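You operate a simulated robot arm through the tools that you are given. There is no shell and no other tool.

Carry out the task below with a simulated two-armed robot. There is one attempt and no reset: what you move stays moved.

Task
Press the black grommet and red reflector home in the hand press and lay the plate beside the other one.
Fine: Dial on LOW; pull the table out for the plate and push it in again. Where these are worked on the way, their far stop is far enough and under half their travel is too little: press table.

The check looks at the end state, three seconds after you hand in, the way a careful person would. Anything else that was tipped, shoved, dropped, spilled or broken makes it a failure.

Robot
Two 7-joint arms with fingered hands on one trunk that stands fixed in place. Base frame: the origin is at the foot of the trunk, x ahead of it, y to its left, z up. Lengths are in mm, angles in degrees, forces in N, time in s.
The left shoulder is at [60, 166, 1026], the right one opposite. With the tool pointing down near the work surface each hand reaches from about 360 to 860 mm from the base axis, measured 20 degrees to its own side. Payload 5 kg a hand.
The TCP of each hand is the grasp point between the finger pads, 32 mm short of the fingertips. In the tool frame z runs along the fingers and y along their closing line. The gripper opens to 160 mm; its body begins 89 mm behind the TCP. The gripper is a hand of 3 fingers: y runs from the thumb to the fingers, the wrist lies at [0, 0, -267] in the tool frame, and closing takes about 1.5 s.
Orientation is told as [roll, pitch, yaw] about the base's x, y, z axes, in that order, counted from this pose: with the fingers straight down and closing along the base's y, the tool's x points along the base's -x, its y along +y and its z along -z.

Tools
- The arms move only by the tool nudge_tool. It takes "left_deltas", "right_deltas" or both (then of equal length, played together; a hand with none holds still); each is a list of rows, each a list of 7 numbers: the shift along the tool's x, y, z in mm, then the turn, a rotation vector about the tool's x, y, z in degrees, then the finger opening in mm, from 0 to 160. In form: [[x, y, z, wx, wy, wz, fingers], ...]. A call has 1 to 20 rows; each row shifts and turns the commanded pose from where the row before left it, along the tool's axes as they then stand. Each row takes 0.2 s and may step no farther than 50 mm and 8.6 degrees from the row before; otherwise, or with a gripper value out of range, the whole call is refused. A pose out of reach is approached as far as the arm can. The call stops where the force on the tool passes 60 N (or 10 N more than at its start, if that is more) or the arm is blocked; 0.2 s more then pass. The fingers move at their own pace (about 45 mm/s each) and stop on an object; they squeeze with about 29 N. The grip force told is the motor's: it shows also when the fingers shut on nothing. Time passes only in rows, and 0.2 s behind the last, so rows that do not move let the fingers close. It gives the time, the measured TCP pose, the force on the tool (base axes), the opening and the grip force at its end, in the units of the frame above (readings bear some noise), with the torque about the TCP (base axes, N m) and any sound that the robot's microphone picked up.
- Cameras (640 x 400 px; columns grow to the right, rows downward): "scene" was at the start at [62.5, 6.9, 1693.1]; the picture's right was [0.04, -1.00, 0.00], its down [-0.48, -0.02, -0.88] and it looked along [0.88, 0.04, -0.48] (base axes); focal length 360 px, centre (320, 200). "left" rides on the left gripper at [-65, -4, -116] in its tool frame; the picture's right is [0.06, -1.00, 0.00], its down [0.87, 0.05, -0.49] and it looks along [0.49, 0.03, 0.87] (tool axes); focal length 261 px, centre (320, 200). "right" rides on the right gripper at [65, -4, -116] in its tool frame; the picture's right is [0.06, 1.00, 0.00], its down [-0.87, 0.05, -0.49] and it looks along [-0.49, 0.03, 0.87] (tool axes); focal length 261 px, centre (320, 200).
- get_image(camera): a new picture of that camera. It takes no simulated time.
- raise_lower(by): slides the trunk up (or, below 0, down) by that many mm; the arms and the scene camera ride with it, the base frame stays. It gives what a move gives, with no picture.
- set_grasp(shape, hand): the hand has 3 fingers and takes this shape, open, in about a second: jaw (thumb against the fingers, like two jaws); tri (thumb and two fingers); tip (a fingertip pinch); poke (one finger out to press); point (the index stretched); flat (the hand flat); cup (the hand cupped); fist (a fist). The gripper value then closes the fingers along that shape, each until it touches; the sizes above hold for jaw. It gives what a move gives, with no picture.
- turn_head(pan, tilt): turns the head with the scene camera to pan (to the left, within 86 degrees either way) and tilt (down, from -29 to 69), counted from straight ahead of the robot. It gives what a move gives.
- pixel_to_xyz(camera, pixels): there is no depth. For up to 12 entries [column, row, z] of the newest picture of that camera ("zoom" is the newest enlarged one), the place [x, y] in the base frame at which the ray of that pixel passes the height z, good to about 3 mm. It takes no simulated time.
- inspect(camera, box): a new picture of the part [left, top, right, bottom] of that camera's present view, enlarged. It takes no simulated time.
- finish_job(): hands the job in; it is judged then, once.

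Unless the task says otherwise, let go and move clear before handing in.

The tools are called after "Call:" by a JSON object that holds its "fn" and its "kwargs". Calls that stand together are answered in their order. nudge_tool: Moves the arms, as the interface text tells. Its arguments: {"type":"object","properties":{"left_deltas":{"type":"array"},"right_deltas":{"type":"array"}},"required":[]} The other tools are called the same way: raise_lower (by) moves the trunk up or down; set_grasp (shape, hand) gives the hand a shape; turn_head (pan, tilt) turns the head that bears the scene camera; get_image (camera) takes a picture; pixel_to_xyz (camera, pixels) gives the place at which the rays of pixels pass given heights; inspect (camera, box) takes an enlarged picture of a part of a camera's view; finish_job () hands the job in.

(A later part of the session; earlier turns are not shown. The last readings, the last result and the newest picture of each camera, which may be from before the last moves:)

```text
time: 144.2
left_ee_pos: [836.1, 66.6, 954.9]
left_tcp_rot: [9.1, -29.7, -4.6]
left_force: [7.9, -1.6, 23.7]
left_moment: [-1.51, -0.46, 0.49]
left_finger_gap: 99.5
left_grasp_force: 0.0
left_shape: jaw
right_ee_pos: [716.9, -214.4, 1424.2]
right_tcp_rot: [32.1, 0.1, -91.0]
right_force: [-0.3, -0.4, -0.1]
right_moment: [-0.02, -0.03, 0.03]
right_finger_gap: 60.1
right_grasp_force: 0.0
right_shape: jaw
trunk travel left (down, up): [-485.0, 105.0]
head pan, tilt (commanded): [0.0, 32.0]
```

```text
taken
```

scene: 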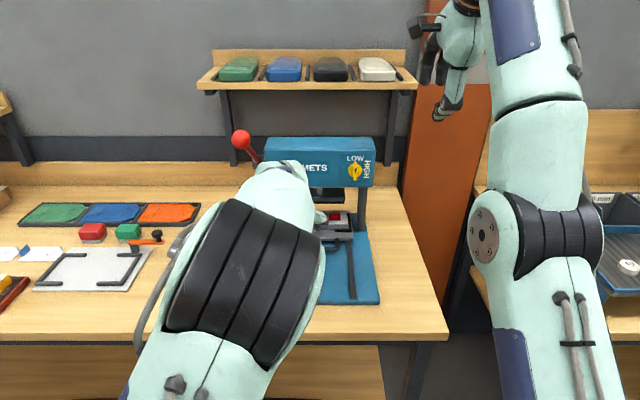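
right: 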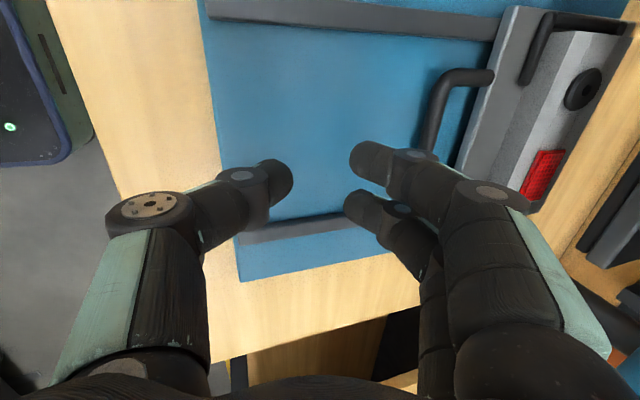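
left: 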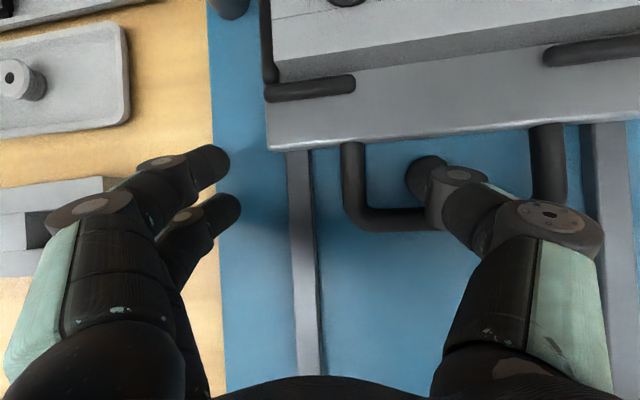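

The table follows (its edge stays beside the thumb while the hand moved 38 mm). I keep pulling.

Call:
{"fn": "nudge_tool", "kwargs": {"left_deltas": [[7.8, 0, -6.4, 0, 0, 0, 100], [8.6, 0, -5.1, 0, 0, 0, 100], [8.6, 0, -5.1, 0, 0, 0, 100], [8.6, 0, -5.1, 0, 0, 0, 100], [8.6, 0, -5.1, 0, 0, 0, 100], [8.6, 0, -5.1, 0, 0, 0, 100], [0, 0, 0, 0, 0, 0, 100]]}}

Call:
{"fn": "get_image", "kwargs": {"camera": "left"}}

Call:
{"fn": "get_image", "kwargs": {"camera": "scene"}}

```text
time: 145.8
left_ee_pos: [776.2, 66.5, 956.4]
left_tcp_rot: [9.0, -29.6, -4.7]
left_force: [2.5, -0.7, 10.4]
left_moment: [-0.7, -0.12, 0.12]
left_finger_gap: 99.5
left_grasp_force: 0.0
left_shape: jaw
right_ee_pos: [716.9, -214.4, 1424.6]
right_tcp_rot: [32.0, 0.1, -91.0]
right_force: [1.1, 1.2, -0.8]
right_moment: [0.04, -0.02, 0.01]
right_finger_gap: 59.8
right_grasp_force: 0.1
right_shape: jaw
trunk travel left (down, up): [-485.0, 105.0]
head pan, tilt (commanded): [0.0, 32.0]
```

```text
taken
```

left: 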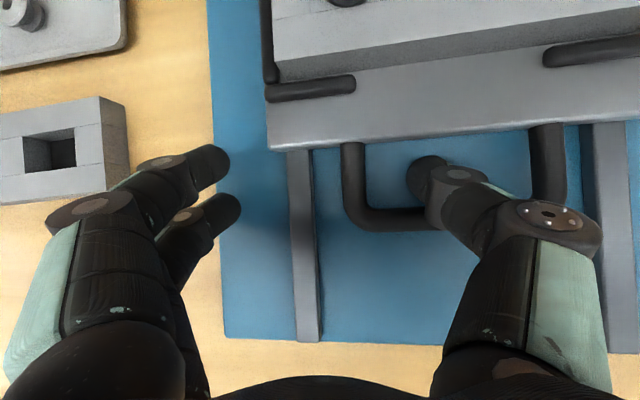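

```text
taken
```

scene: 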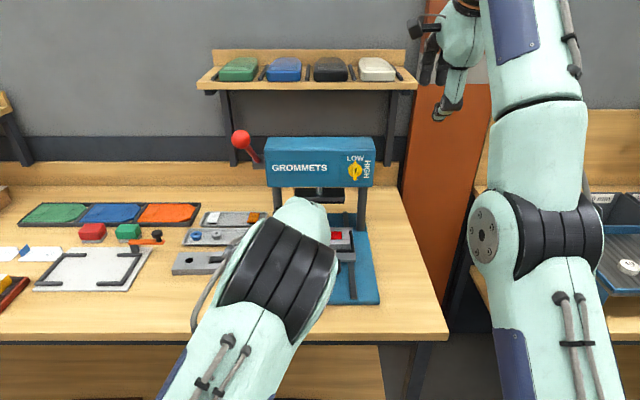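

The table slides well, ~95 mm out so far. I keep pulling toward its stop.

Call:
{"fn": "nudge_tool", "kwargs": {"left_deltas": [[8.6, 0, -5.1, 0, 0, 0, 100], [8.6, 0, -5.1, 0, 0, 0, 100], [8.6, 0, -5.1, 0, 0, 0, 100], [8.6, 0, -5.1, 0, 0, 0, 100], [8.6, 0, -5.1, 0, 0, 0, 100], [8.6, 0, -5.1, 0, 0, 0, 100], [0, 0, 0, 0, 0, 0, 100]]}}

Call:
{"fn": "get_image", "kwargs": {"camera": "left"}}

```text
time: 147.4
left_ee_pos: [716.6, 68.7, 954.9]
left_tcp_rot: [9.1, -29.6, -4.7]
left_force: [0.9, -0.7, 2.6]
left_moment: [-0.13, -0.02, 0.12]
left_finger_gap: 99.8
left_grasp_force: 0.0
left_shape: jaw
right_ee_pos: [717.9, -214.3, 1424.1]
right_tcp_rot: [32.1, 0.0, -91.1]
right_force: [-0.6, 0.8, -0.5]
right_moment: [0.01, 0.01, 0.0]
right_finger_gap: 59.8
right_grasp_force: 0.0
right_shape: jaw
trunk travel left (down, up): [-485.0, 105.0]
head pan, tilt (commanded): [0.0, 32.0]
```

```text
taken
```

left: 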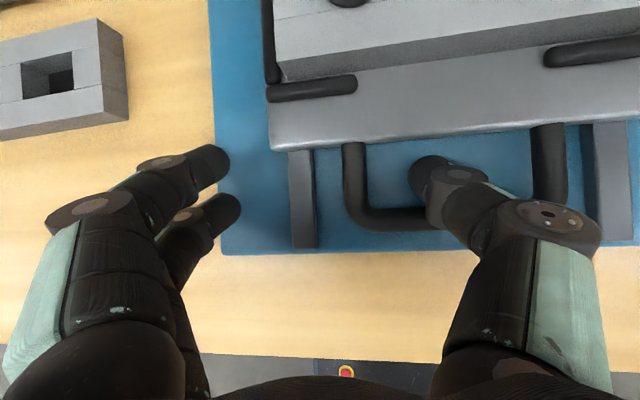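

About 155 mm out now; rails extend ~40 mm further. I continue until it stops.

Call:
{"fn": "nudge_tool", "kwargs": {"left_deltas": [[8.6, 0, -5.1, 0, 0, 0, 100], [8.6, 0, -5.1, 0, 0, 0, 100], [8.6, 0, -5.1, 0, 0, 0, 100], [8.6, 0, -5.1, 0, 0, 0, 100], [8.6, 0, -5.1, 0, 0, 0, 100], [0, 0, 0, 0, 0, 0, 100]]}}

Call:
{"fn": "get_image", "kwargs": {"camera": "left"}}

```text
time: 148.6
left_ee_pos: [674.5, 70.9, 965.9]
left_tcp_rot: [9.0, -31.2, -4.3]
left_force: [24.1, -1.6, -2.0]
left_moment: [0.07, -0.71, 1.46]
left_finger_gap: 99.9
left_grasp_force: 0.0
left_shape: jaw
right_ee_pos: [715.4, -214.4, 1424.7]
right_tcp_rot: [32.2, 0.1, -90.9]
right_force: [-1.1, -0.6, 0.2]
right_moment: [-0.02, -0.05, 0.0]
right_finger_gap: 59.8
right_grasp_force: 0.0
right_shape: jaw
trunk travel left (down, up): [-485.0, 105.0]
head pan, tilt (commanded): [0.0, 32.0]
stopped in row 6 (left hand): the force on the tool passed its limit at 64 N (the readings are from after the stop); the commanded pose is now the measured one
```

```text
taken
```

left: 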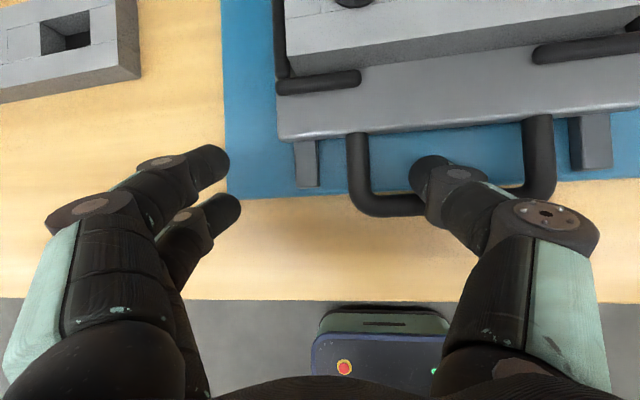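

The table is at its far stop (64 N). I ease off and lift the thumb out of the loop.

Call:
{"fn": "nudge_tool", "kwargs": {"left_deltas": [[-6, 0, 3.5, 0, 0, 0, 100], [0, 0, -20, 0, 0, 0, 100], [0, 0, -35, 0, 0, 0, 100], [0, 0, -40, 0, 0, 0, 100], [0, 0, -40, 0, 0, 0, 100], [0, 0, 0, 6.9, 0, -4, 100], [0, 0, 0, 0, 0, 0, 100]]}}

Call:
{"fn": "get_image", "kwargs": {"camera": "left"}}

Call:
{"fn": "get_image", "kwargs": {"camera": "scene"}}

```text
time: 150.2
left_ee_pos: [610.6, 54.1, 1079.1]
left_tcp_rot: [-0.3, -31.0, 0.1]
left_force: [0.3, 0.0, -0.7]
left_moment: [0.04, 0.01, 0.01]
left_finger_gap: 100.0
left_grasp_force: 0.1
left_shape: jaw
right_ee_pos: [715.7, -217.2, 1424.1]
right_tcp_rot: [32.2, 0.2, -91.1]
right_force: [0.5, -0.8, 0.0]
right_moment: [0.03, 0.0, 0.02]
right_finger_gap: 59.8
right_grasp_force: 0.0
right_shape: jaw
trunk travel left (down, up): [-485.0, 105.0]
head pan, tilt (commanded): [0.0, 32.0]
```

```text
taken
```

left: 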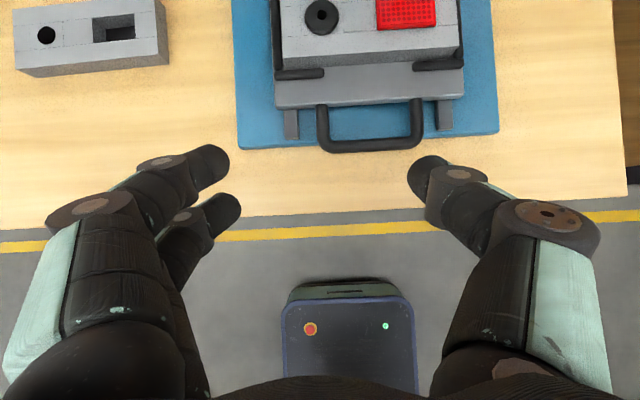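

```text
taken
```

scene: 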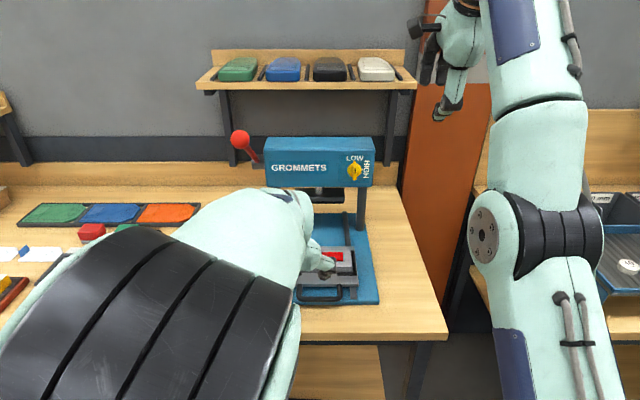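

The table is fully out with the plate on it. I move the left hand forward and up a bit to measure the plate from above.

Call:
{"fn": "nudge_tool", "kwargs": {"left_deltas": [[-40, -7, 5, 0, 0, 0, 100], [-40, -7, 5, 0, 0, 0, 100], [-40, -7, 5, 0, 0, 0, 100], [0, 0, 0, 0, 0, 0, 100]]}}

Call:
{"fn": "get_image", "kwargs": {"camera": "left"}}

Call:
{"fn": "inspect", "kwargs": {"camera": "left", "box": [220, 0, 480, 160]}}

```text
time: 151.2
left_ee_pos: [720.1, 34.3, 1127.3]
left_tcp_rot: [-0.3, -31.1, 0.2]
left_force: [-0.5, 0.4, 0.0]
left_moment: [-0.03, -0.01, -0.03]
left_finger_gap: 99.8
left_grasp_force: 0.1
left_shape: jaw
right_ee_pos: [716.5, -213.7, 1423.9]
right_tcp_rot: [32.1, 0.0, -90.9]
right_force: [0.1, 0.5, 0.0]
right_moment: [0.01, 0.0, 0.0]
right_finger_gap: 59.7
right_grasp_force: 0.0
right_shape: jaw
trunk travel left (down, up): [-485.0, 105.0]
head pan, tilt (commanded): [0.0, 32.0]
```

```text
taken
```

left: 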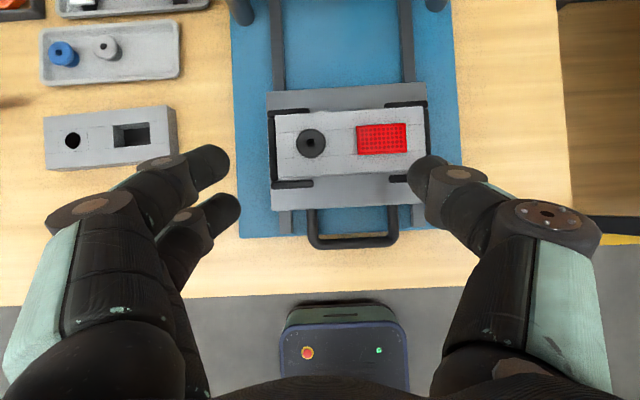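

```text
2.46 times, centred on (350, 80) of left
```

zoom: 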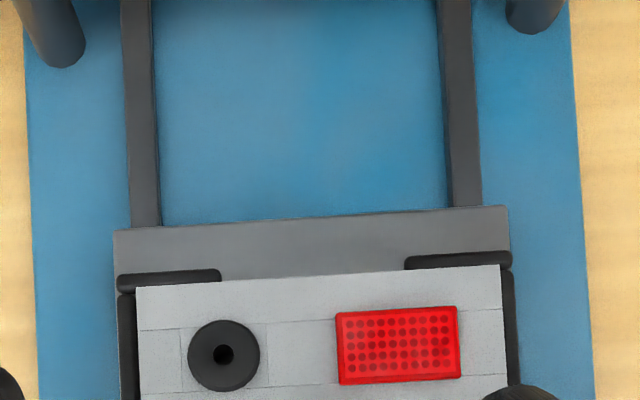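

I look at the whole table closely: rails sit at all four plate corners with free middles.

Call:
{"fn": "inspect", "kwargs": {"camera": "left", "box": [250, 80, 450, 260]}}

Call:
{"fn": "pixel_to_xyz", "kwargs": {"camera": "left", "pixels": [[277, 115, 960], [427, 107, 960], [280, 181, 960], [429, 171, 960], [277, 115, 950], [280, 181, 950], [267, 93, 932], [420, 83, 932], [272, 211, 932], [345, 244, 928]]}}

```text
2.22 times, centred on (350, 170) of left
```

zoom: 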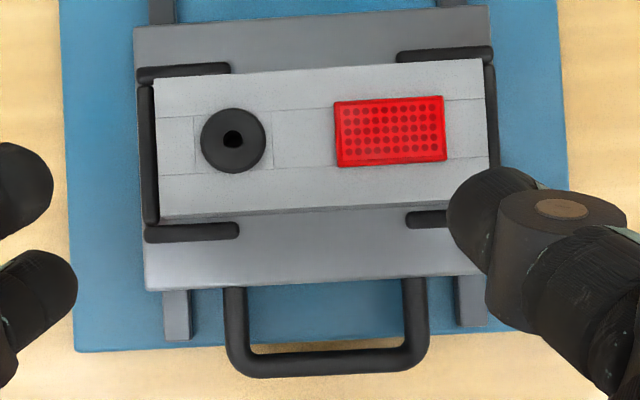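

```text
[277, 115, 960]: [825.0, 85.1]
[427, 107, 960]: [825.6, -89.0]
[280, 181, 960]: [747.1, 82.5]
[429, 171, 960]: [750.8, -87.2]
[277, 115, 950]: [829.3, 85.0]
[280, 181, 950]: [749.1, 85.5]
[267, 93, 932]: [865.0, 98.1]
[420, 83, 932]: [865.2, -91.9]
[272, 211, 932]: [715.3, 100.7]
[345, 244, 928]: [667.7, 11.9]
```

Plate top spans about x 756–825, y -89…85 (centre ≈[790,-2]); free grip width at the middle is ~87 mm. I raise the trunk fully, then roll the left hand +90° so it can close front-to-back.

Call:
{"fn": "raise_lower", "kwargs": {"by": 103}}

Call:
{"fn": "nudge_tool", "kwargs": {"left_deltas": [[0, 0, 0, 0, 0, 8.2, 110], [0, 0, 0, 0, 0, 8.2, 110], [0, 0, 0, 0, 0, 8.2, 110], [0, 0, 0, 0, 0, 8.2, 110], [0, 0, 0, 0, 0, 8.2, 110], [0, 0, 0, 0, 0, 8.2, 110], [0, 0, 0, 0, 0, 8.2, 110], [0, 0, 0, 0, 0, 8.2, 110], [0, 0, 0, 0, 0, 8.2, 110], [0, 0, 0, 0, 0, 8.2, 110], [0, 0, 0, 0, 0, 8, 110], [0, 0, 0, 0, 0, 0, 110]]}}

Call:
{"fn": "get_image", "kwargs": {"camera": "left"}}

Call:
{"fn": "get_image", "kwargs": {"camera": "scene"}}

```text
time: 152.6
left_ee_pos: [722.4, 33.5, 1228.7]
left_tcp_rot: [-0.3, -31.1, 0.1]
left_force: [-0.5, -0.2, 0.3]
left_moment: [-0.03, 0.0, 0.01]
left_finger_gap: 99.8
left_grasp_force: 0.1
left_shape: jaw
right_ee_pos: [717.4, -215.2, 1527.4]
right_tcp_rot: [32.0, 0.1, -91.0]
right_force: [0.5, 0.0, 0.4]
right_moment: [-0.01, 0.01, -0.02]
right_finger_gap: 60.2
right_grasp_force: 0.0
right_shape: jaw
trunk travel left (down, up): [-588.0, 2.0]
head pan, tilt (commanded): [0.0, 32.0]
```

```text
time: 155.2
left_ee_pos: [720.6, 34.6, 1230.1]
left_tcp_rot: [31.1, -0.2, -90.1]
left_force: [0.4, -0.3, 1.2]
left_moment: [0.04, 0.02, 0.0]
left_finger_gap: 109.5
left_grasp_force: 0.1
left_shape: jaw
right_ee_pos: [718.0, -215.0, 1526.7]
right_tcp_rot: [32.1, 0.1, -91.0]
right_force: [0.2, -0.1, -0.3]
right_moment: [0.03, -0.04, 0.02]
right_finger_gap: 59.9
right_grasp_force: 0.0
right_shape: jaw
trunk travel left (down, up): [-588.0, 2.0]
head pan, tilt (commanded): [0.0, 32.0]
```

```text
taken
```

left: 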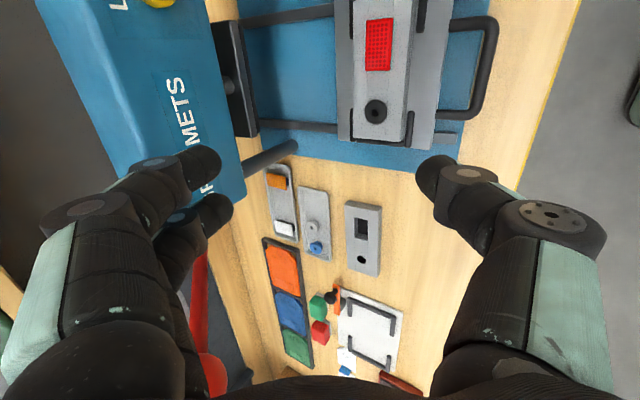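

```text
taken
```

scene: 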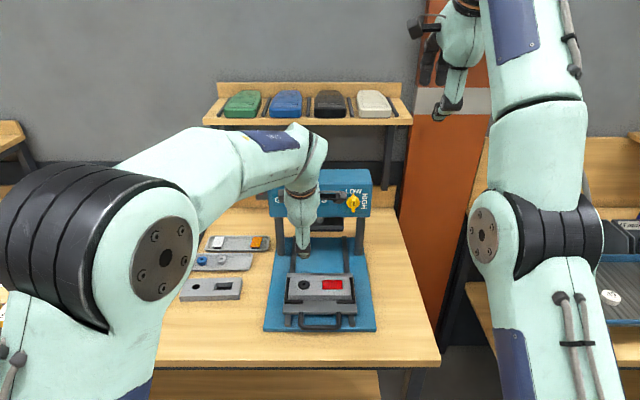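

The scene now shows the plate out on the table at (318,285). I straighten the hand to -8° pitch and bring it to about [740,5,1060], then check the plate height in the scene.

Call:
{"fn": "nudge_tool", "kwargs": {"left_deltas": [[-10, 0, 0, 7.7, 0, 0, 110], [-10, 0, 0, 7.7, 0, 0, 110], [-10, 0, 0, 7.7, 0, 0, 110], [0, -1.1, 42.8, 0, 0, 0, 110], [0, -1.1, 42.8, 0, 0, 0, 110], [0, -1.1, 42.8, 0, 0, 0, 110], [0, -1.1, 42.8, 0, 0, 0, 110], [0, 0, 0, 0, 0, 0, 110]]}}

Call:
{"fn": "get_image", "kwargs": {"camera": "left"}}

Call:
{"fn": "inspect", "kwargs": {"camera": "scene", "box": [250, 220, 390, 340]}}

```text
time: 157.0
left_ee_pos: [739.7, 2.3, 1058.1]
left_tcp_rot: [7.9, -0.3, -89.8]
left_force: [-0.5, 0.6, -0.4]
left_moment: [-0.01, 0.01, 0.01]
left_finger_gap: 109.8
left_grasp_force: 0.0
left_shape: jaw
right_ee_pos: [716.8, -214.2, 1528.5]
right_tcp_rot: [32.1, 0.0, -91.0]
right_force: [-0.1, 0.0, -0.1]
right_moment: [-0.03, 0.0, -0.02]
right_finger_gap: 60.1
right_grasp_force: 0.1
right_shape: jaw
trunk travel left (down, up): [-588.0, 2.0]
head pan, tilt (commanded): [0.0, 32.0]
```

```text
taken
```

left: 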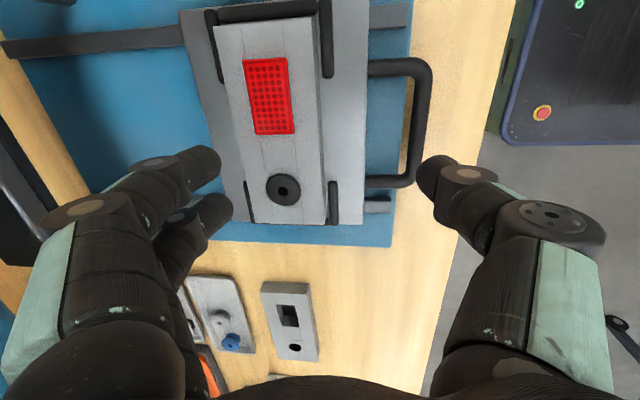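

```text
3.33 times, centred on (320, 280) of scene
```

zoom: 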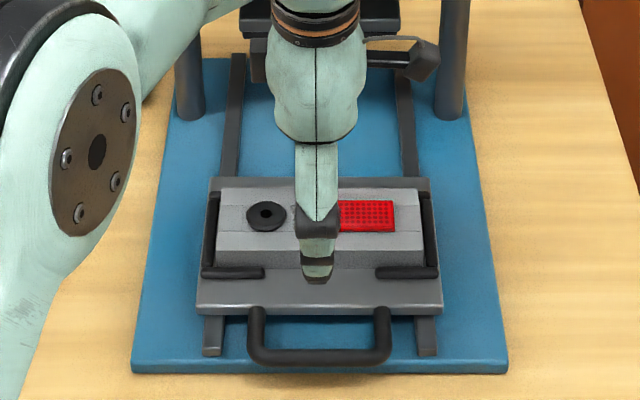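

No stalls. I zoom on the plate from the hand camera to fix its edges and height.

Call:
{"fn": "inspect", "kwargs": {"camera": "left", "box": [180, 0, 440, 240]}}

Call:
{"fn": "pixel_to_xyz", "kwargs": {"camera": "scene", "pixels": [[299, 290.5, 950], [299, 290.5, 960], [299, 290.5, 970], [299, 277, 950], [299, 277, 960], [299, 277, 970], [299, 299, 925], [299, 299, 935], [318, 311, 930]]}}

Call:
{"fn": "pixel_to_xyz", "kwargs": {"camera": "left", "pixels": [[225, 100, 950], [225, 100, 960], [225, 100, 970], [315, 100, 950], [315, 100, 960], [315, 100, 970], [322, 100, 930], [365, 100, 930]]}}

```text
1.67 times, centred on (310, 120) of left
```

zoom: 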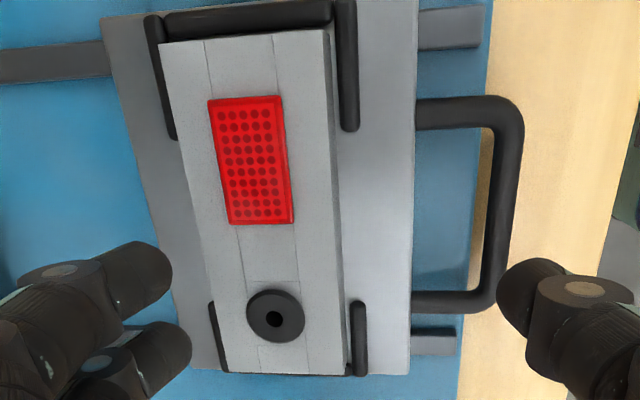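

```text
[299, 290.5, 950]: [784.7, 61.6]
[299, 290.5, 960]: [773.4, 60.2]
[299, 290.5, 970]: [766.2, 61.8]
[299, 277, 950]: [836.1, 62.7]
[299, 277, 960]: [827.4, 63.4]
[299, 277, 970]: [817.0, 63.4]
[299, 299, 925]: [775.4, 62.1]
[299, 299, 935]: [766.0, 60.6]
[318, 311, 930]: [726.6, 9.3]
```

```text
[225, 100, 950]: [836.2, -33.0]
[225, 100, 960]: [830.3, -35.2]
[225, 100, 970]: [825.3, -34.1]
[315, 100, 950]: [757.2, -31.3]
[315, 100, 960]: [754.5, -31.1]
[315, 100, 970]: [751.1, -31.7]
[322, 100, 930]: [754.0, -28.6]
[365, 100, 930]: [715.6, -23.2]
```

Plate occupies x 754–827, z 930–960, centre ≈[790,-2]. I move over it and descend with the fingers 110 mm open, thumb in front and fingers behind.

Call:
{"fn": "nudge_tool", "kwargs": {"left_deltas": [[-1, 22, 26.3, 0, 0, 0, 110], [-1, 22, 26.3, 0, 0, 0, 110], [0, -1.6, 11.5, 0, 0, 0, 110], [0, 0, 0, 0, 0, 0, 110]]}}

Call:
{"fn": "get_image", "kwargs": {"camera": "left"}}

Call:
{"fn": "inspect", "kwargs": {"camera": "scene", "box": [250, 220, 390, 340]}}

```text
time: 158.0
left_ee_pos: [791.2, 1.5, 999.8]
left_tcp_rot: [7.9, -0.3, -89.9]
left_force: [0.0, 0.4, 0.8]
left_moment: [0.01, -0.02, 0.02]
left_finger_gap: 109.9
left_grasp_force: 0.1
left_shape: jaw
right_ee_pos: [718.0, -215.2, 1527.7]
right_tcp_rot: [32.0, -0.1, -91.1]
right_force: [-0.2, -0.3, 0.5]
right_moment: [-0.02, 0.01, 0.02]
right_finger_gap: 60.0
right_grasp_force: 0.1
right_shape: jaw
trunk travel left (down, up): [-588.0, 2.0]
head pan, tilt (commanded): [0.0, 32.0]
```

```text
taken
```

left: 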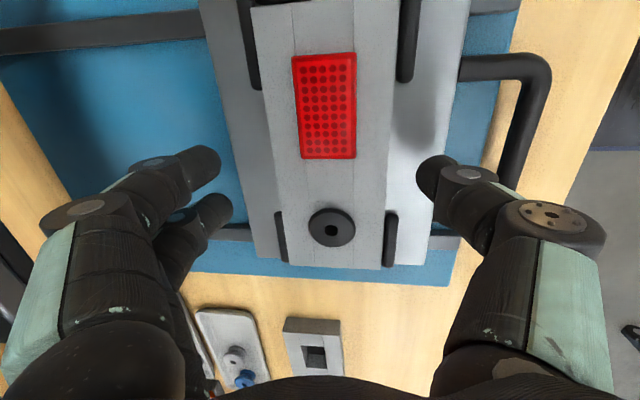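

```text
3.33 times, centred on (320, 280) of scene
```

zoom: 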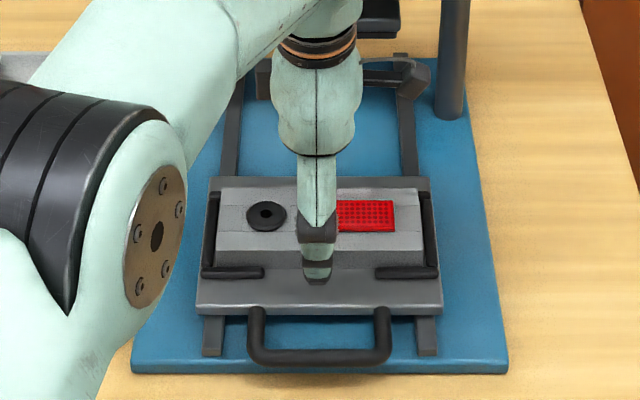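

Aligned: plate centred between fingers and thumb. I descend the last ~21 mm carefully.

Call:
{"fn": "nudge_tool", "kwargs": {"left_deltas": [[0, -1.1, 7.9, 0, 0, 0, 110], [0, -1.0, 6.9, 0, 0, 0, 110], [0, -0.8, 5.9, 0, 0, 0, 110], [0, 0, 0, 0, 0, 0, 110]]}}

Call:
{"fn": "get_image", "kwargs": {"camera": "left"}}

```text
time: 159.0
left_ee_pos: [791.4, 1.3, 982.0]
left_tcp_rot: [7.9, -0.4, -89.8]
left_force: [0.6, 0.2, 7.3]
left_moment: [0.05, 0.48, 0.0]
left_finger_gap: 109.6
left_grasp_force: 0.1
left_shape: jaw
right_ee_pos: [715.8, -214.6, 1527.9]
right_tcp_rot: [32.0, -0.1, -91.0]
right_force: [0.1, 0.6, -0.6]
right_moment: [-0.02, 0.04, -0.04]
right_finger_gap: 59.9
right_grasp_force: 0.0
right_shape: jaw
trunk travel left (down, up): [-588.0, 2.0]
head pan, tilt (commanded): [0.0, 32.0]
```

```text
taken
```

left: 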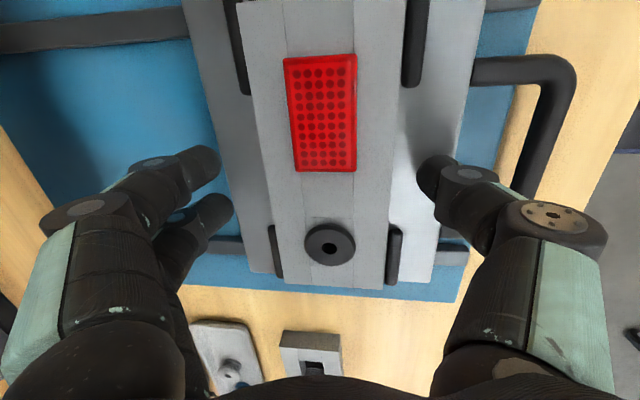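

The thumb just touches the table top (7 N). I lift 2 mm and close on the plate.

Call:
{"fn": "nudge_tool", "kwargs": {"left_deltas": [[0, -0.3, -2, 0, 0, 0, 100], [0, 0, 0, 0, 0, 0, 90], [0, 0, 0, 0, 0, 0, 80], [0, 0, 0, 0, 0, 0, 70], [0, 0, 0, 0, 0, 0, 60], [0, 0, 0, 0, 0, 0, 60], [0, 0, 0, 0, 0, 0, 60], [0, 0, 0, 0, 0, 0, 60]]}}

Call:
{"fn": "get_image", "kwargs": {"camera": "left"}}

Call:
{"fn": "inspect", "kwargs": {"camera": "scene", "box": [250, 220, 390, 340]}}

```text
time: 160.8
left_ee_pos: [790.5, 2.3, 983.9]
left_tcp_rot: [8.0, -0.2, -89.8]
left_force: [-0.9, -1.0, 3.8]
left_moment: [0.03, -0.14, -0.04]
left_finger_gap: 63.8
left_grasp_force: 28.9
left_shape: jaw
right_ee_pos: [715.5, -213.9, 1527.3]
right_tcp_rot: [32.2, 0.0, -90.9]
right_force: [-1.3, -0.8, 0.4]
right_moment: [-0.02, -0.01, 0.0]
right_finger_gap: 59.8
right_grasp_force: 0.1
right_shape: jaw
trunk travel left (down, up): [-588.0, 2.0]
head pan, tilt (commanded): [0.0, 32.0]
```

```text
taken
```

left: 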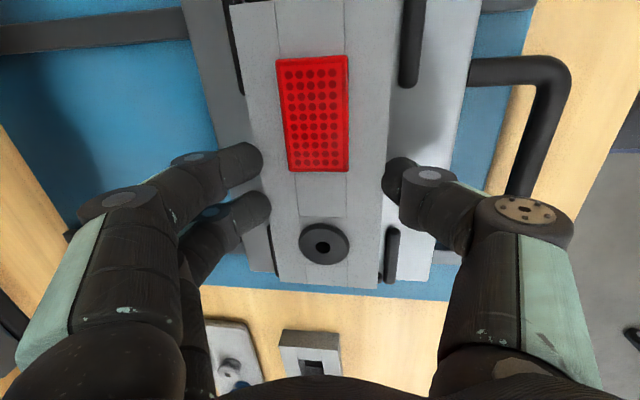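

```text
3.33 times, centred on (320, 280) of scene
```

zoom: 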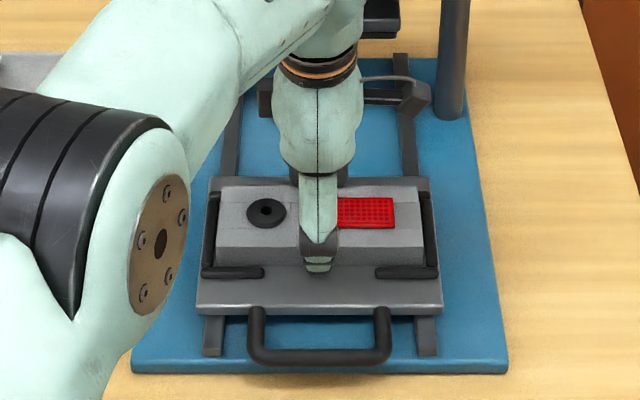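

The grip holds across the plate (63.8 mm, 29 N). I lift 12 mm slowly and look.

Call:
{"fn": "nudge_tool", "kwargs": {"left_deltas": [[0, 0.4, -3, 0, 0, 0, 55], [0, 0.4, -3, 0, 0, 0, 55], [0, 0.8, -6, 0, 0, 0, 55], [0, 0, 0, 0, 0, 0, 55]]}}

Call:
{"fn": "get_image", "kwargs": {"camera": "left"}}

Call:
{"fn": "inspect", "kwargs": {"camera": "scene", "box": [250, 220, 390, 340]}}

```text
time: 161.8
left_ee_pos: [789.6, 0.7, 992.8]
left_tcp_rot: [7.9, -0.2, -89.8]
left_force: [-0.1, -0.7, -1.5]
left_moment: [-0.02, 0.0, 0.03]
left_finger_gap: 58.1
left_grasp_force: 28.9
left_shape: jaw
right_ee_pos: [718.7, -214.9, 1527.3]
right_tcp_rot: [32.0, -0.1, -91.0]
right_force: [-0.6, -0.3, 0.4]
right_moment: [-0.02, -0.01, -0.03]
right_finger_gap: 59.9
right_grasp_force: 0.1
right_shape: jaw
trunk travel left (down, up): [-588.0, 2.0]
head pan, tilt (commanded): [0.0, 32.0]
```

```text
taken
```

left: 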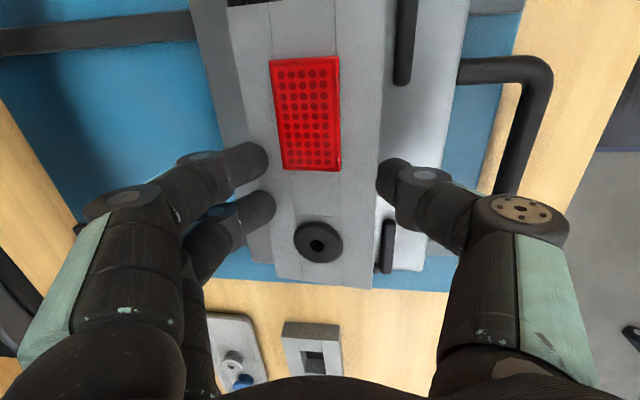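

```text
3.33 times, centred on (320, 280) of scene
```

zoom: 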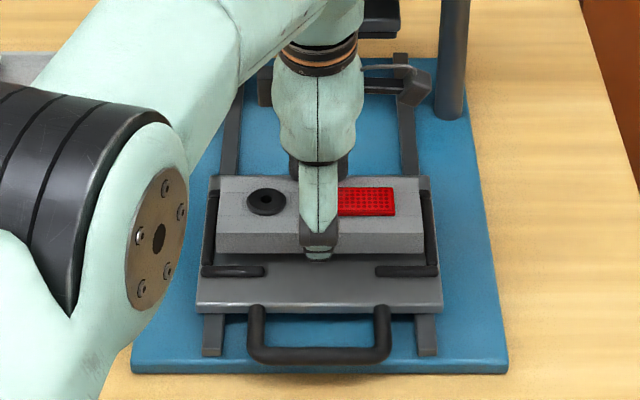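

The plate lifted off the table, though the gap shrank to 58 mm. I look closely at how the fingertips hold it.

Call:
{"fn": "inspect", "kwargs": {"camera": "left", "box": [160, 100, 460, 300]}}

Call:
{"fn": "inspect", "kwargs": {"camera": "scene", "box": [290, 250, 360, 310]}}

```text
2.00 times, centred on (310, 200) of left
```

zoom: 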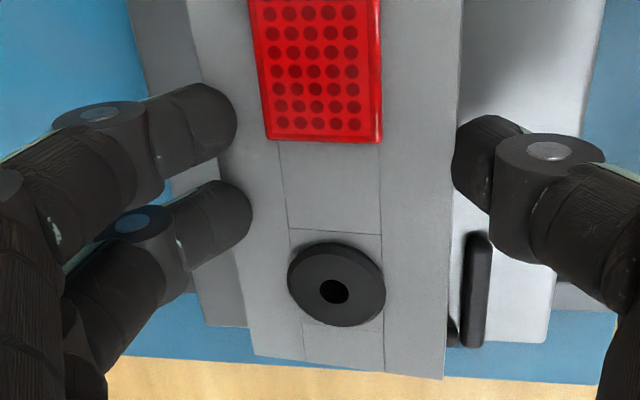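

```text
6.67 times, centred on (325, 280) of scene
```

zoom: 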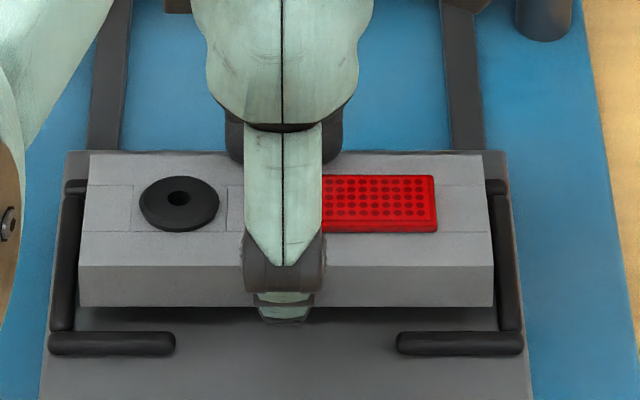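

The rear fingertips hold only at the plate's top rear edge, which is weak. I set the plate back down, loosen slightly, go deeper and re-grip.

Call:
{"fn": "nudge_tool", "kwargs": {"left_deltas": [[0, -0.7, 5, 0, 0, 0, 55], [0, -0.6, 4.5, 0, 0, 0, 55], [0, 0, 0, 0, 0, 0, 55], [0, 0, 0, 0, 0, 0, 70], [0, 0, 0, 0, 0, 0, 84], [0, 0, 0, 0, 0, 0, 84], [0, 0, 0, 0, 0, 0, 84]]}}

Call:
{"fn": "get_image", "kwargs": {"camera": "left"}}

Call:
{"fn": "inspect", "kwargs": {"camera": "scene", "box": [290, 250, 360, 310]}}

```text
time: 163.4
left_ee_pos: [790.1, -0.2, 985.1]
left_tcp_rot: [7.8, -0.2, -90.0]
left_force: [0.1, 0.5, 0.1]
left_moment: [0.01, -0.03, -0.05]
left_finger_gap: 83.3
left_grasp_force: 0.1
left_shape: jaw
right_ee_pos: [717.9, -214.2, 1526.5]
right_tcp_rot: [32.0, 0.1, -91.0]
right_force: [-1.0, -0.2, -0.8]
right_moment: [-0.02, -0.02, 0.0]
right_finger_gap: 59.9
right_grasp_force: 0.1
right_shape: jaw
trunk travel left (down, up): [-588.0, 2.0]
head pan, tilt (commanded): [0.0, 32.0]
```

```text
taken
```

left: 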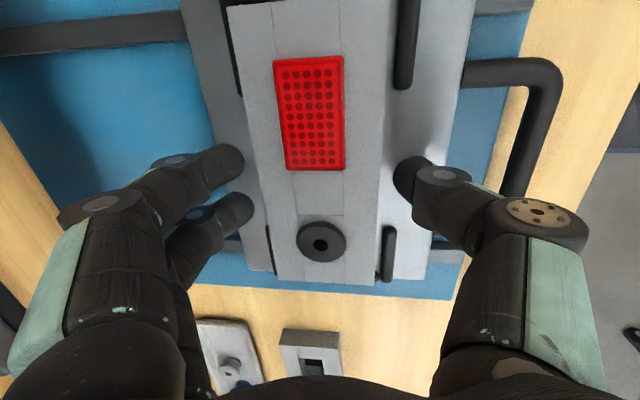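

```text
6.67 times, centred on (325, 280) of scene
```

zoom: 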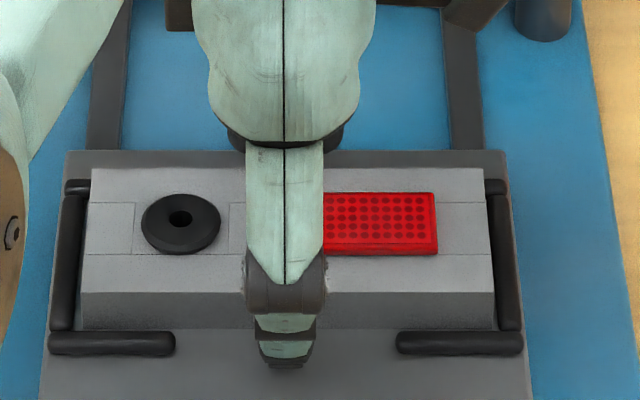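

The plate is back in its seat. I lower in 3 mm steps with the fingers at 84 mm until the thumb just touches.

Call:
{"fn": "nudge_tool", "kwargs": {"left_deltas": [[0, -0.4, 3, 0, 0, 0, 84], [0, -0.4, 3, 0, 0, 0, 84], [0, -0.4, 3, 0, 0, 0, 84], [0, 0, 0, 0, 0, 0, 84]]}}

```text
time: 164.4
left_ee_pos: [790.5, 0.7, 980.4]
left_tcp_rot: [8.1, -0.2, -89.8]
left_force: [-0.6, -0.1, 19.2]
left_moment: [0.08, 1.07, -0.02]
left_finger_gap: 82.5
left_grasp_force: 0.1
left_shape: jaw
right_ee_pos: [716.1, -214.5, 1527.7]
right_tcp_rot: [32.1, -0.1, -91.1]
right_force: [0.3, 0.5, -0.5]
right_moment: [0.04, 0.0, -0.02]
right_finger_gap: 60.0
right_grasp_force: 0.0
right_shape: jaw
trunk travel left (down, up): [-588.0, 2.0]
head pan, tilt (commanded): [0.0, 32.0]
```

Thumb touches at z≈980. I lift a hair and reduce the tilt to about -4° so the rear fingertips reach lower, checking for reach limits.

Call:
{"fn": "nudge_tool", "kwargs": {"left_deltas": [[0, 0.5, -3, 0, 0, 0, 88], [0, 0, 0, 2, 0, 0, 88], [0, 0, 0, 2, 0, 0, 88], [0, 0, 0, 0, 0, 0, 88]]}}

Call:
{"fn": "get_image", "kwargs": {"camera": "left"}}

```text
time: 165.4
left_ee_pos: [791.0, 1.7, 978.6]
left_tcp_rot: [3.7, -0.2, -90.0]
left_force: [-0.2, 0.4, 0.1]
left_moment: [0.0, 0.0, 0.03]
left_finger_gap: 87.5
left_grasp_force: 0.2
left_shape: jaw
right_ee_pos: [716.2, -215.0, 1527.6]
right_tcp_rot: [32.1, 0.0, -91.1]
right_force: [-0.5, -0.2, 0.3]
right_moment: [-0.03, -0.02, 0.01]
right_finger_gap: 60.0
right_grasp_force: 0.0
right_shape: jaw
trunk travel left (down, up): [-588.0, 2.0]
head pan, tilt (commanded): [0.0, 32.0]
```

```text
taken
```

left: 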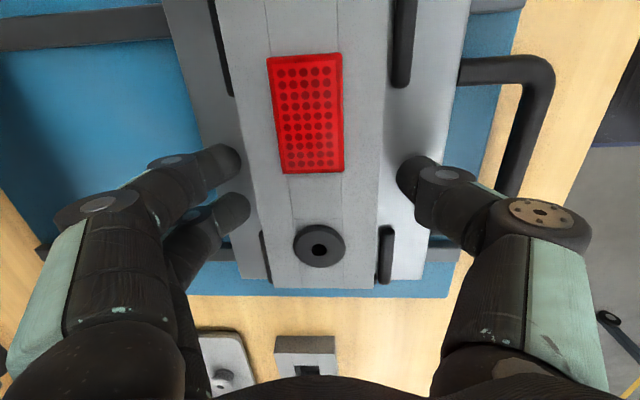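

Reached -3.7° without a stall. I lower until the thumb touches and then close.

Call:
{"fn": "nudge_tool", "kwargs": {"left_deltas": [[0, -0.2, 2, 0, 0, 0, 86], [0, -0.2, 2, 0, 0, 0, 86], [0, -0.1, 1.5, 0, 0, 0, 86], [0, 0, 0, 0, 0, 0, 86]]}}

```text
time: 166.4
left_ee_pos: [790.0, 1.6, 976.1]
left_tcp_rot: [4.1, -0.3, -90.0]
left_force: [-0.5, 2.2, 18.8]
left_moment: [0.13, 1.17, -0.16]
left_finger_gap: 85.4
left_grasp_force: 0.0
left_shape: jaw
right_ee_pos: [716.1, -213.8, 1528.6]
right_tcp_rot: [32.2, 0.0, -91.0]
right_force: [-0.1, 0.3, 0.4]
right_moment: [0.03, -0.01, -0.02]
right_finger_gap: 60.1
right_grasp_force: 0.0
right_shape: jaw
trunk travel left (down, up): [-588.0, 2.0]
head pan, tilt (commanded): [0.0, 32.0]
```

Thumb touches at z=976. I relieve 1 mm and close fully on the plate.

Call:
{"fn": "nudge_tool", "kwargs": {"left_deltas": [[0, 0, -1.5, 0, 0, 0, 80], [0, 0, 0, 0, 0, 0, 70], [0, 0, 0, 0, 0, 0, 60], [0, 0, 0, 0, 0, 0, 50], [0, 0, 0, 0, 0, 0, 50], [0, 0, 0, 0, 0, 0, 50], [0, 0, 0, 0, 0, 0, 50]]}}

Call:
{"fn": "inspect", "kwargs": {"camera": "left", "box": [160, 100, 460, 300]}}

```text
time: 168.0
left_ee_pos: [790.0, 0.0, 974.6]
left_tcp_rot: [4.0, -0.3, -89.9]
left_force: [0.7, -0.1, 12.1]
left_moment: [0.03, 0.59, 0.05]
left_finger_gap: 66.0
left_grasp_force: 29.3
left_shape: jaw
right_ee_pos: [716.3, -214.4, 1527.1]
right_tcp_rot: [32.1, 0.1, -91.0]
right_force: [-0.2, 1.0, 0.0]
right_moment: [0.04, 0.03, 0.02]
right_finger_gap: 59.9
right_grasp_force: 0.0
right_shape: jaw
trunk travel left (down, up): [-588.0, 2.0]
head pan, tilt (commanded): [0.0, 32.0]
```

```text
2.00 times, centred on (310, 200) of left
```

zoom: 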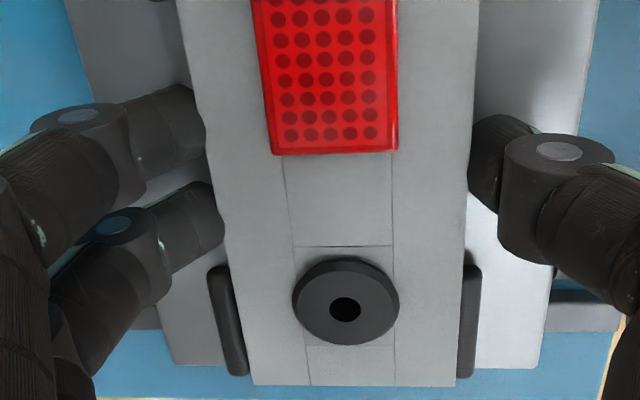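

Now the rear fingertips sit below the plate's top edge (their ends are hidden by it); gap 66 mm. I lift and check that the gap holds.

Call:
{"fn": "nudge_tool", "kwargs": {"left_deltas": [[0, 0.2, -3, 0, 0, 0, 45], [0, 0.3, -4, 0, 0, 0, 45], [0, 0.4, -5, 0, 0, 0, 45], [0, 0, 0, 0, 0, 0, 45]]}}

Call:
{"fn": "inspect", "kwargs": {"camera": "left", "box": [160, 100, 460, 300]}}

Call:
{"fn": "inspect", "kwargs": {"camera": "scene", "box": [270, 240, 370, 330]}}

```text
time: 169.0
left_ee_pos: [789.6, 1.7, 986.6]
left_tcp_rot: [4.0, -0.1, -89.9]
left_force: [0.1, 0.4, -1.1]
left_moment: [-0.01, -0.01, 0.01]
left_finger_gap: 65.7
left_grasp_force: 29.3
left_shape: jaw
right_ee_pos: [717.7, -214.9, 1527.2]
right_tcp_rot: [32.2, 0.0, -91.0]
right_force: [0.0, -0.4, 0.0]
right_moment: [0.0, 0.04, 0.0]
right_finger_gap: 59.9
right_grasp_force: 0.0
right_shape: jaw
trunk travel left (down, up): [-588.0, 2.0]
head pan, tilt (commanded): [0.0, 32.0]
```

```text
2.00 times, centred on (310, 200) of left
```

zoom: 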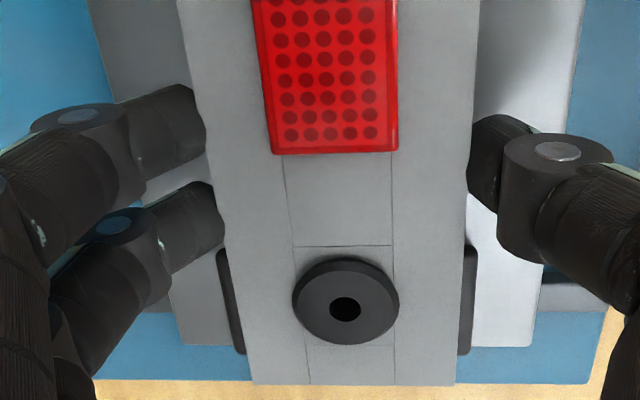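

```text
4.44 times, centred on (320, 285) of scene
```

zoom: 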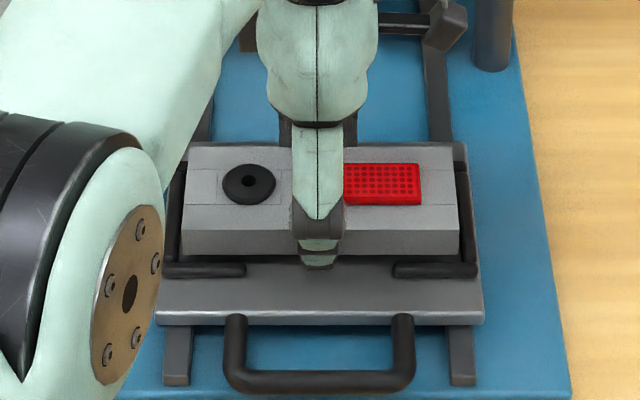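

The grip holds firmly (65.7 mm) with the plate clear. I lift a bit more past the rails, then draw back and up.

Call:
{"fn": "nudge_tool", "kwargs": {"left_deltas": [[0, 0.3, -6, 0, 0, 0, 45], [0, 0.3, -6, 0, 0, 0, 45], [0, -4, -6, 0, 0, 0, 45], [0, -10, -8, 0, 0, 0, 45], [0, -14, -8, 0, 0, 0, 45], [0, -20, -8, 0, 0, 0, 45], [0, -20, -8, 0, 0, 0, 45], [0, 0, 0, 0, 0, 0, 45]]}}

Call:
{"fn": "get_image", "kwargs": {"camera": "left"}}

Call:
{"fn": "get_image", "kwargs": {"camera": "scene"}}

```text
time: 170.8
left_ee_pos: [718.1, 2.0, 1031.3]
left_tcp_rot: [3.9, -0.3, -90.0]
left_force: [-0.7, 0.6, -1.9]
left_moment: [0.03, 0.02, 0.01]
left_finger_gap: 65.8
left_grasp_force: 29.5
left_shape: jaw
right_ee_pos: [718.5, -214.4, 1526.6]
right_tcp_rot: [32.0, 0.1, -91.0]
right_force: [-0.4, 0.0, -0.1]
right_moment: [0.02, 0.01, 0.01]
right_finger_gap: 60.0
right_grasp_force: 0.2
right_shape: jaw
trunk travel left (down, up): [-588.0, 2.0]
head pan, tilt (commanded): [0.0, 32.0]
```

```text
taken
```

left: 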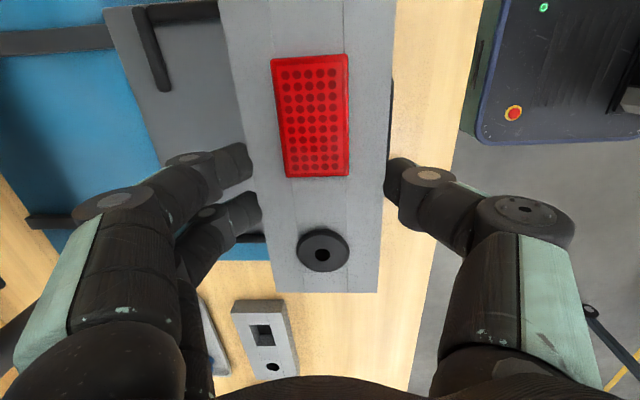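

```text
taken
```

scene: 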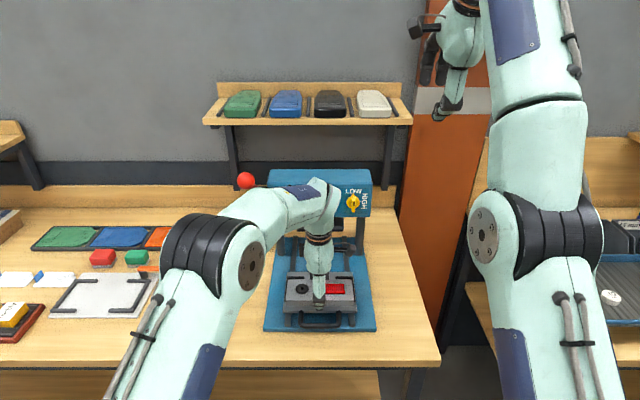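

The plate is held securely. I locate the other plate on the bench from the hand view ((232,308)-(298,378)).

Call:
{"fn": "inspect", "kwargs": {"camera": "left", "box": [180, 260, 400, 400]}}

Call:
{"fn": "pixel_to_xyz", "kwargs": {"camera": "left", "pixels": [[232, 310, 920], [285, 300, 920], [299, 373, 920], [246, 383, 920], [232, 310, 890], [285, 300, 890]]}}

```text
2.86 times, centred on (290, 330) of left
```

zoom: 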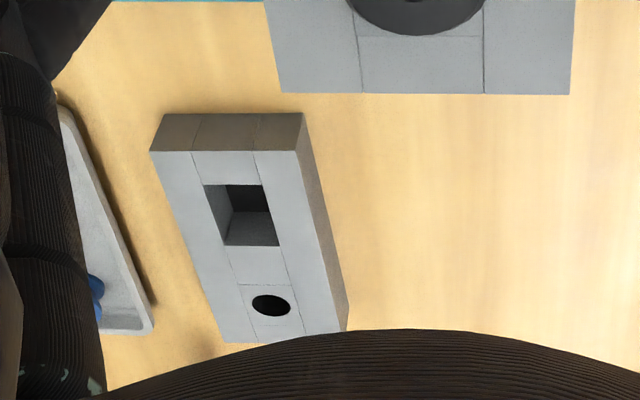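

```text
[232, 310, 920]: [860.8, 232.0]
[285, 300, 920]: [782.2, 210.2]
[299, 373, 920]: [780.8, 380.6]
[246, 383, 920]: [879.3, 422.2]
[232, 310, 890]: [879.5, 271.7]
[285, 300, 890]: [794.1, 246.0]
```

I convert the other plate's top corners precisely.

Call:
{"fn": "pixel_to_xyz", "kwargs": {"camera": "left", "pixels": [[230.6, 313.2, 920], [283, 311.8, 920], [296.3, 376.5, 920], [255.7, 379.7, 920], [235.1, 299.6, 890], [284, 299.2, 890], [283, 311.8, 925], [284, 299.2, 895], [230.6, 313.2, 925]]}}

Call:
{"fn": "inspect", "kwargs": {"camera": "scene", "box": [140, 220, 300, 340]}}

```text
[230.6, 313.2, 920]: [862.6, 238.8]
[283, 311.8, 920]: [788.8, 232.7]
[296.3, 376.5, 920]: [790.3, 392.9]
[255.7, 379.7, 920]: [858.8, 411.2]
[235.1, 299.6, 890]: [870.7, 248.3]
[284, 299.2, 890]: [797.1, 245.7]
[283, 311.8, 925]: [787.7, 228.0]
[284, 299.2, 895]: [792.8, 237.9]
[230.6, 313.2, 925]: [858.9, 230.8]
```

```text
3.33 times, centred on (220, 280) of scene
```

zoom: 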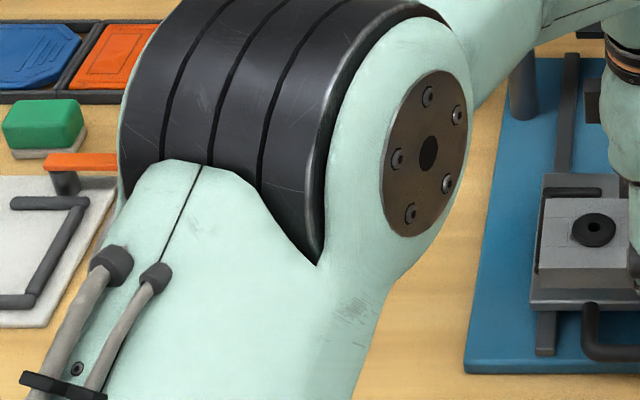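

The other plate lies at about x 787–858, y 227–401 on the bench. I will lay this one parallel in front of it with a finger's gap. I draw back to x≈690 (clear of the lever) and carry it left.

Call:
{"fn": "nudge_tool", "kwargs": {"left_deltas": [[0, -15, 0, 0, 0, 0, 45], [0, -14, 10, 0, 0, 0, 45], [20, 0, 10, 0, 0, 0, 45], [36, 0, 0, 0, 0, 0, 45], [36, 0, 0, 0, 0, 0, 45], [36, 0, 0, 0, 0, 0, 45], [36, 0, 0, 0, 0, 0, 45], [36, 0, 0, 0, 0, 0, 45], [36, 0, 0, 0, 0, 0, 45], [36, 0, 0, 0, 0, 0, 45], [36, 0, 0, 0, 0, 0, 45], [0, 0, 0, 0, 0, 0, 45]]}}

Call:
{"fn": "get_image", "kwargs": {"camera": "left"}}

Call:
{"fn": "get_image", "kwargs": {"camera": "scene"}}

```text
time: 173.4
left_ee_pos: [691.0, 310.4, 1009.9]
left_tcp_rot: [3.9, -0.2, -90.0]
left_force: [-0.4, -0.5, -0.3]
left_moment: [0.01, -0.02, -0.01]
left_finger_gap: 65.7
left_grasp_force: 29.0
left_shape: jaw
right_ee_pos: [717.3, -213.9, 1527.1]
right_tcp_rot: [32.1, 0.1, -91.2]
right_force: [0.7, -1.0, 0.9]
right_moment: [0.0, 0.04, -0.02]
right_finger_gap: 59.9
right_grasp_force: 0.1
right_shape: jaw
trunk travel left (down, up): [-588.0, 2.0]
head pan, tilt (commanded): [0.0, 32.0]
```

```text
taken
```

left: 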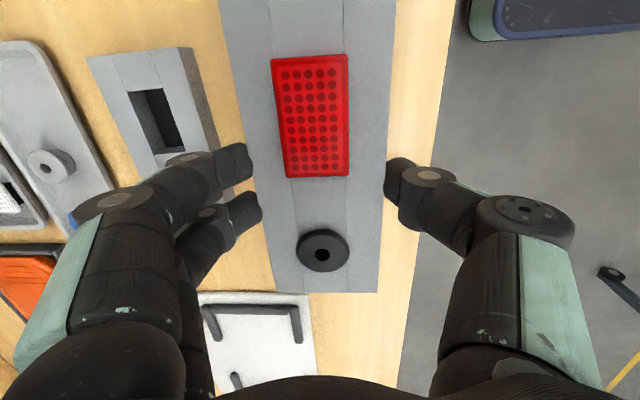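

```text
taken
```

scene: 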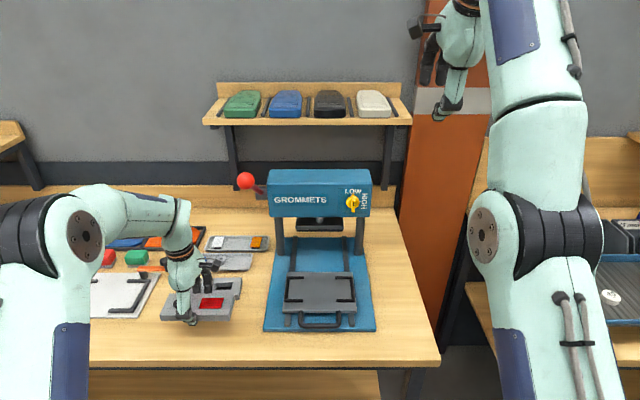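

Plate is above its spot. I check the white jig's right edge ((140,318), (158,278)) and the other plate's front edge against the planned footprint.

Call:
{"fn": "inspect", "kwargs": {"camera": "scene", "box": [80, 240, 280, 350]}}

Call:
{"fn": "pixel_to_xyz", "kwargs": {"camera": "scene", "pixels": [[140, 318, 903], [158, 278, 903], [240, 290, 925], [240, 297, 897], [240, 360, 890]]}}

Call:
{"fn": "pixel_to_xyz", "kwargs": {"camera": "left", "pixels": [[192, 48, 925], [316, 370, 903], [305, 293, 903], [215, 150, 900]]}}

```text
3.20 times, centred on (180, 295) of scene
```

zoom: 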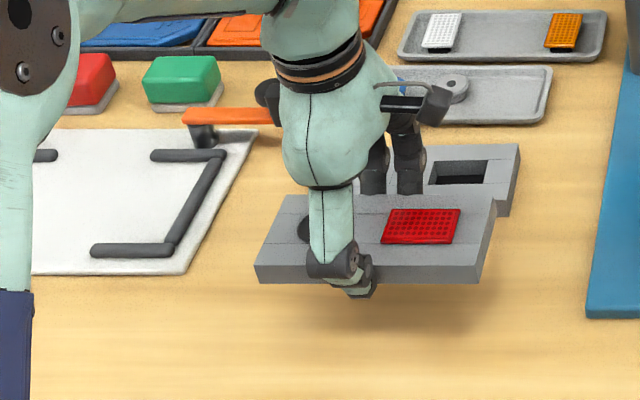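

```text
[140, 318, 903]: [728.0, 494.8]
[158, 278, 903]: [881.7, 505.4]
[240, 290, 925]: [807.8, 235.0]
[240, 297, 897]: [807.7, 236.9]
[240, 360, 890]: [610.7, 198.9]
```

```text
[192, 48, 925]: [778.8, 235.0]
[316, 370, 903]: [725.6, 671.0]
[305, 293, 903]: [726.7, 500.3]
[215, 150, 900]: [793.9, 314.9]
```

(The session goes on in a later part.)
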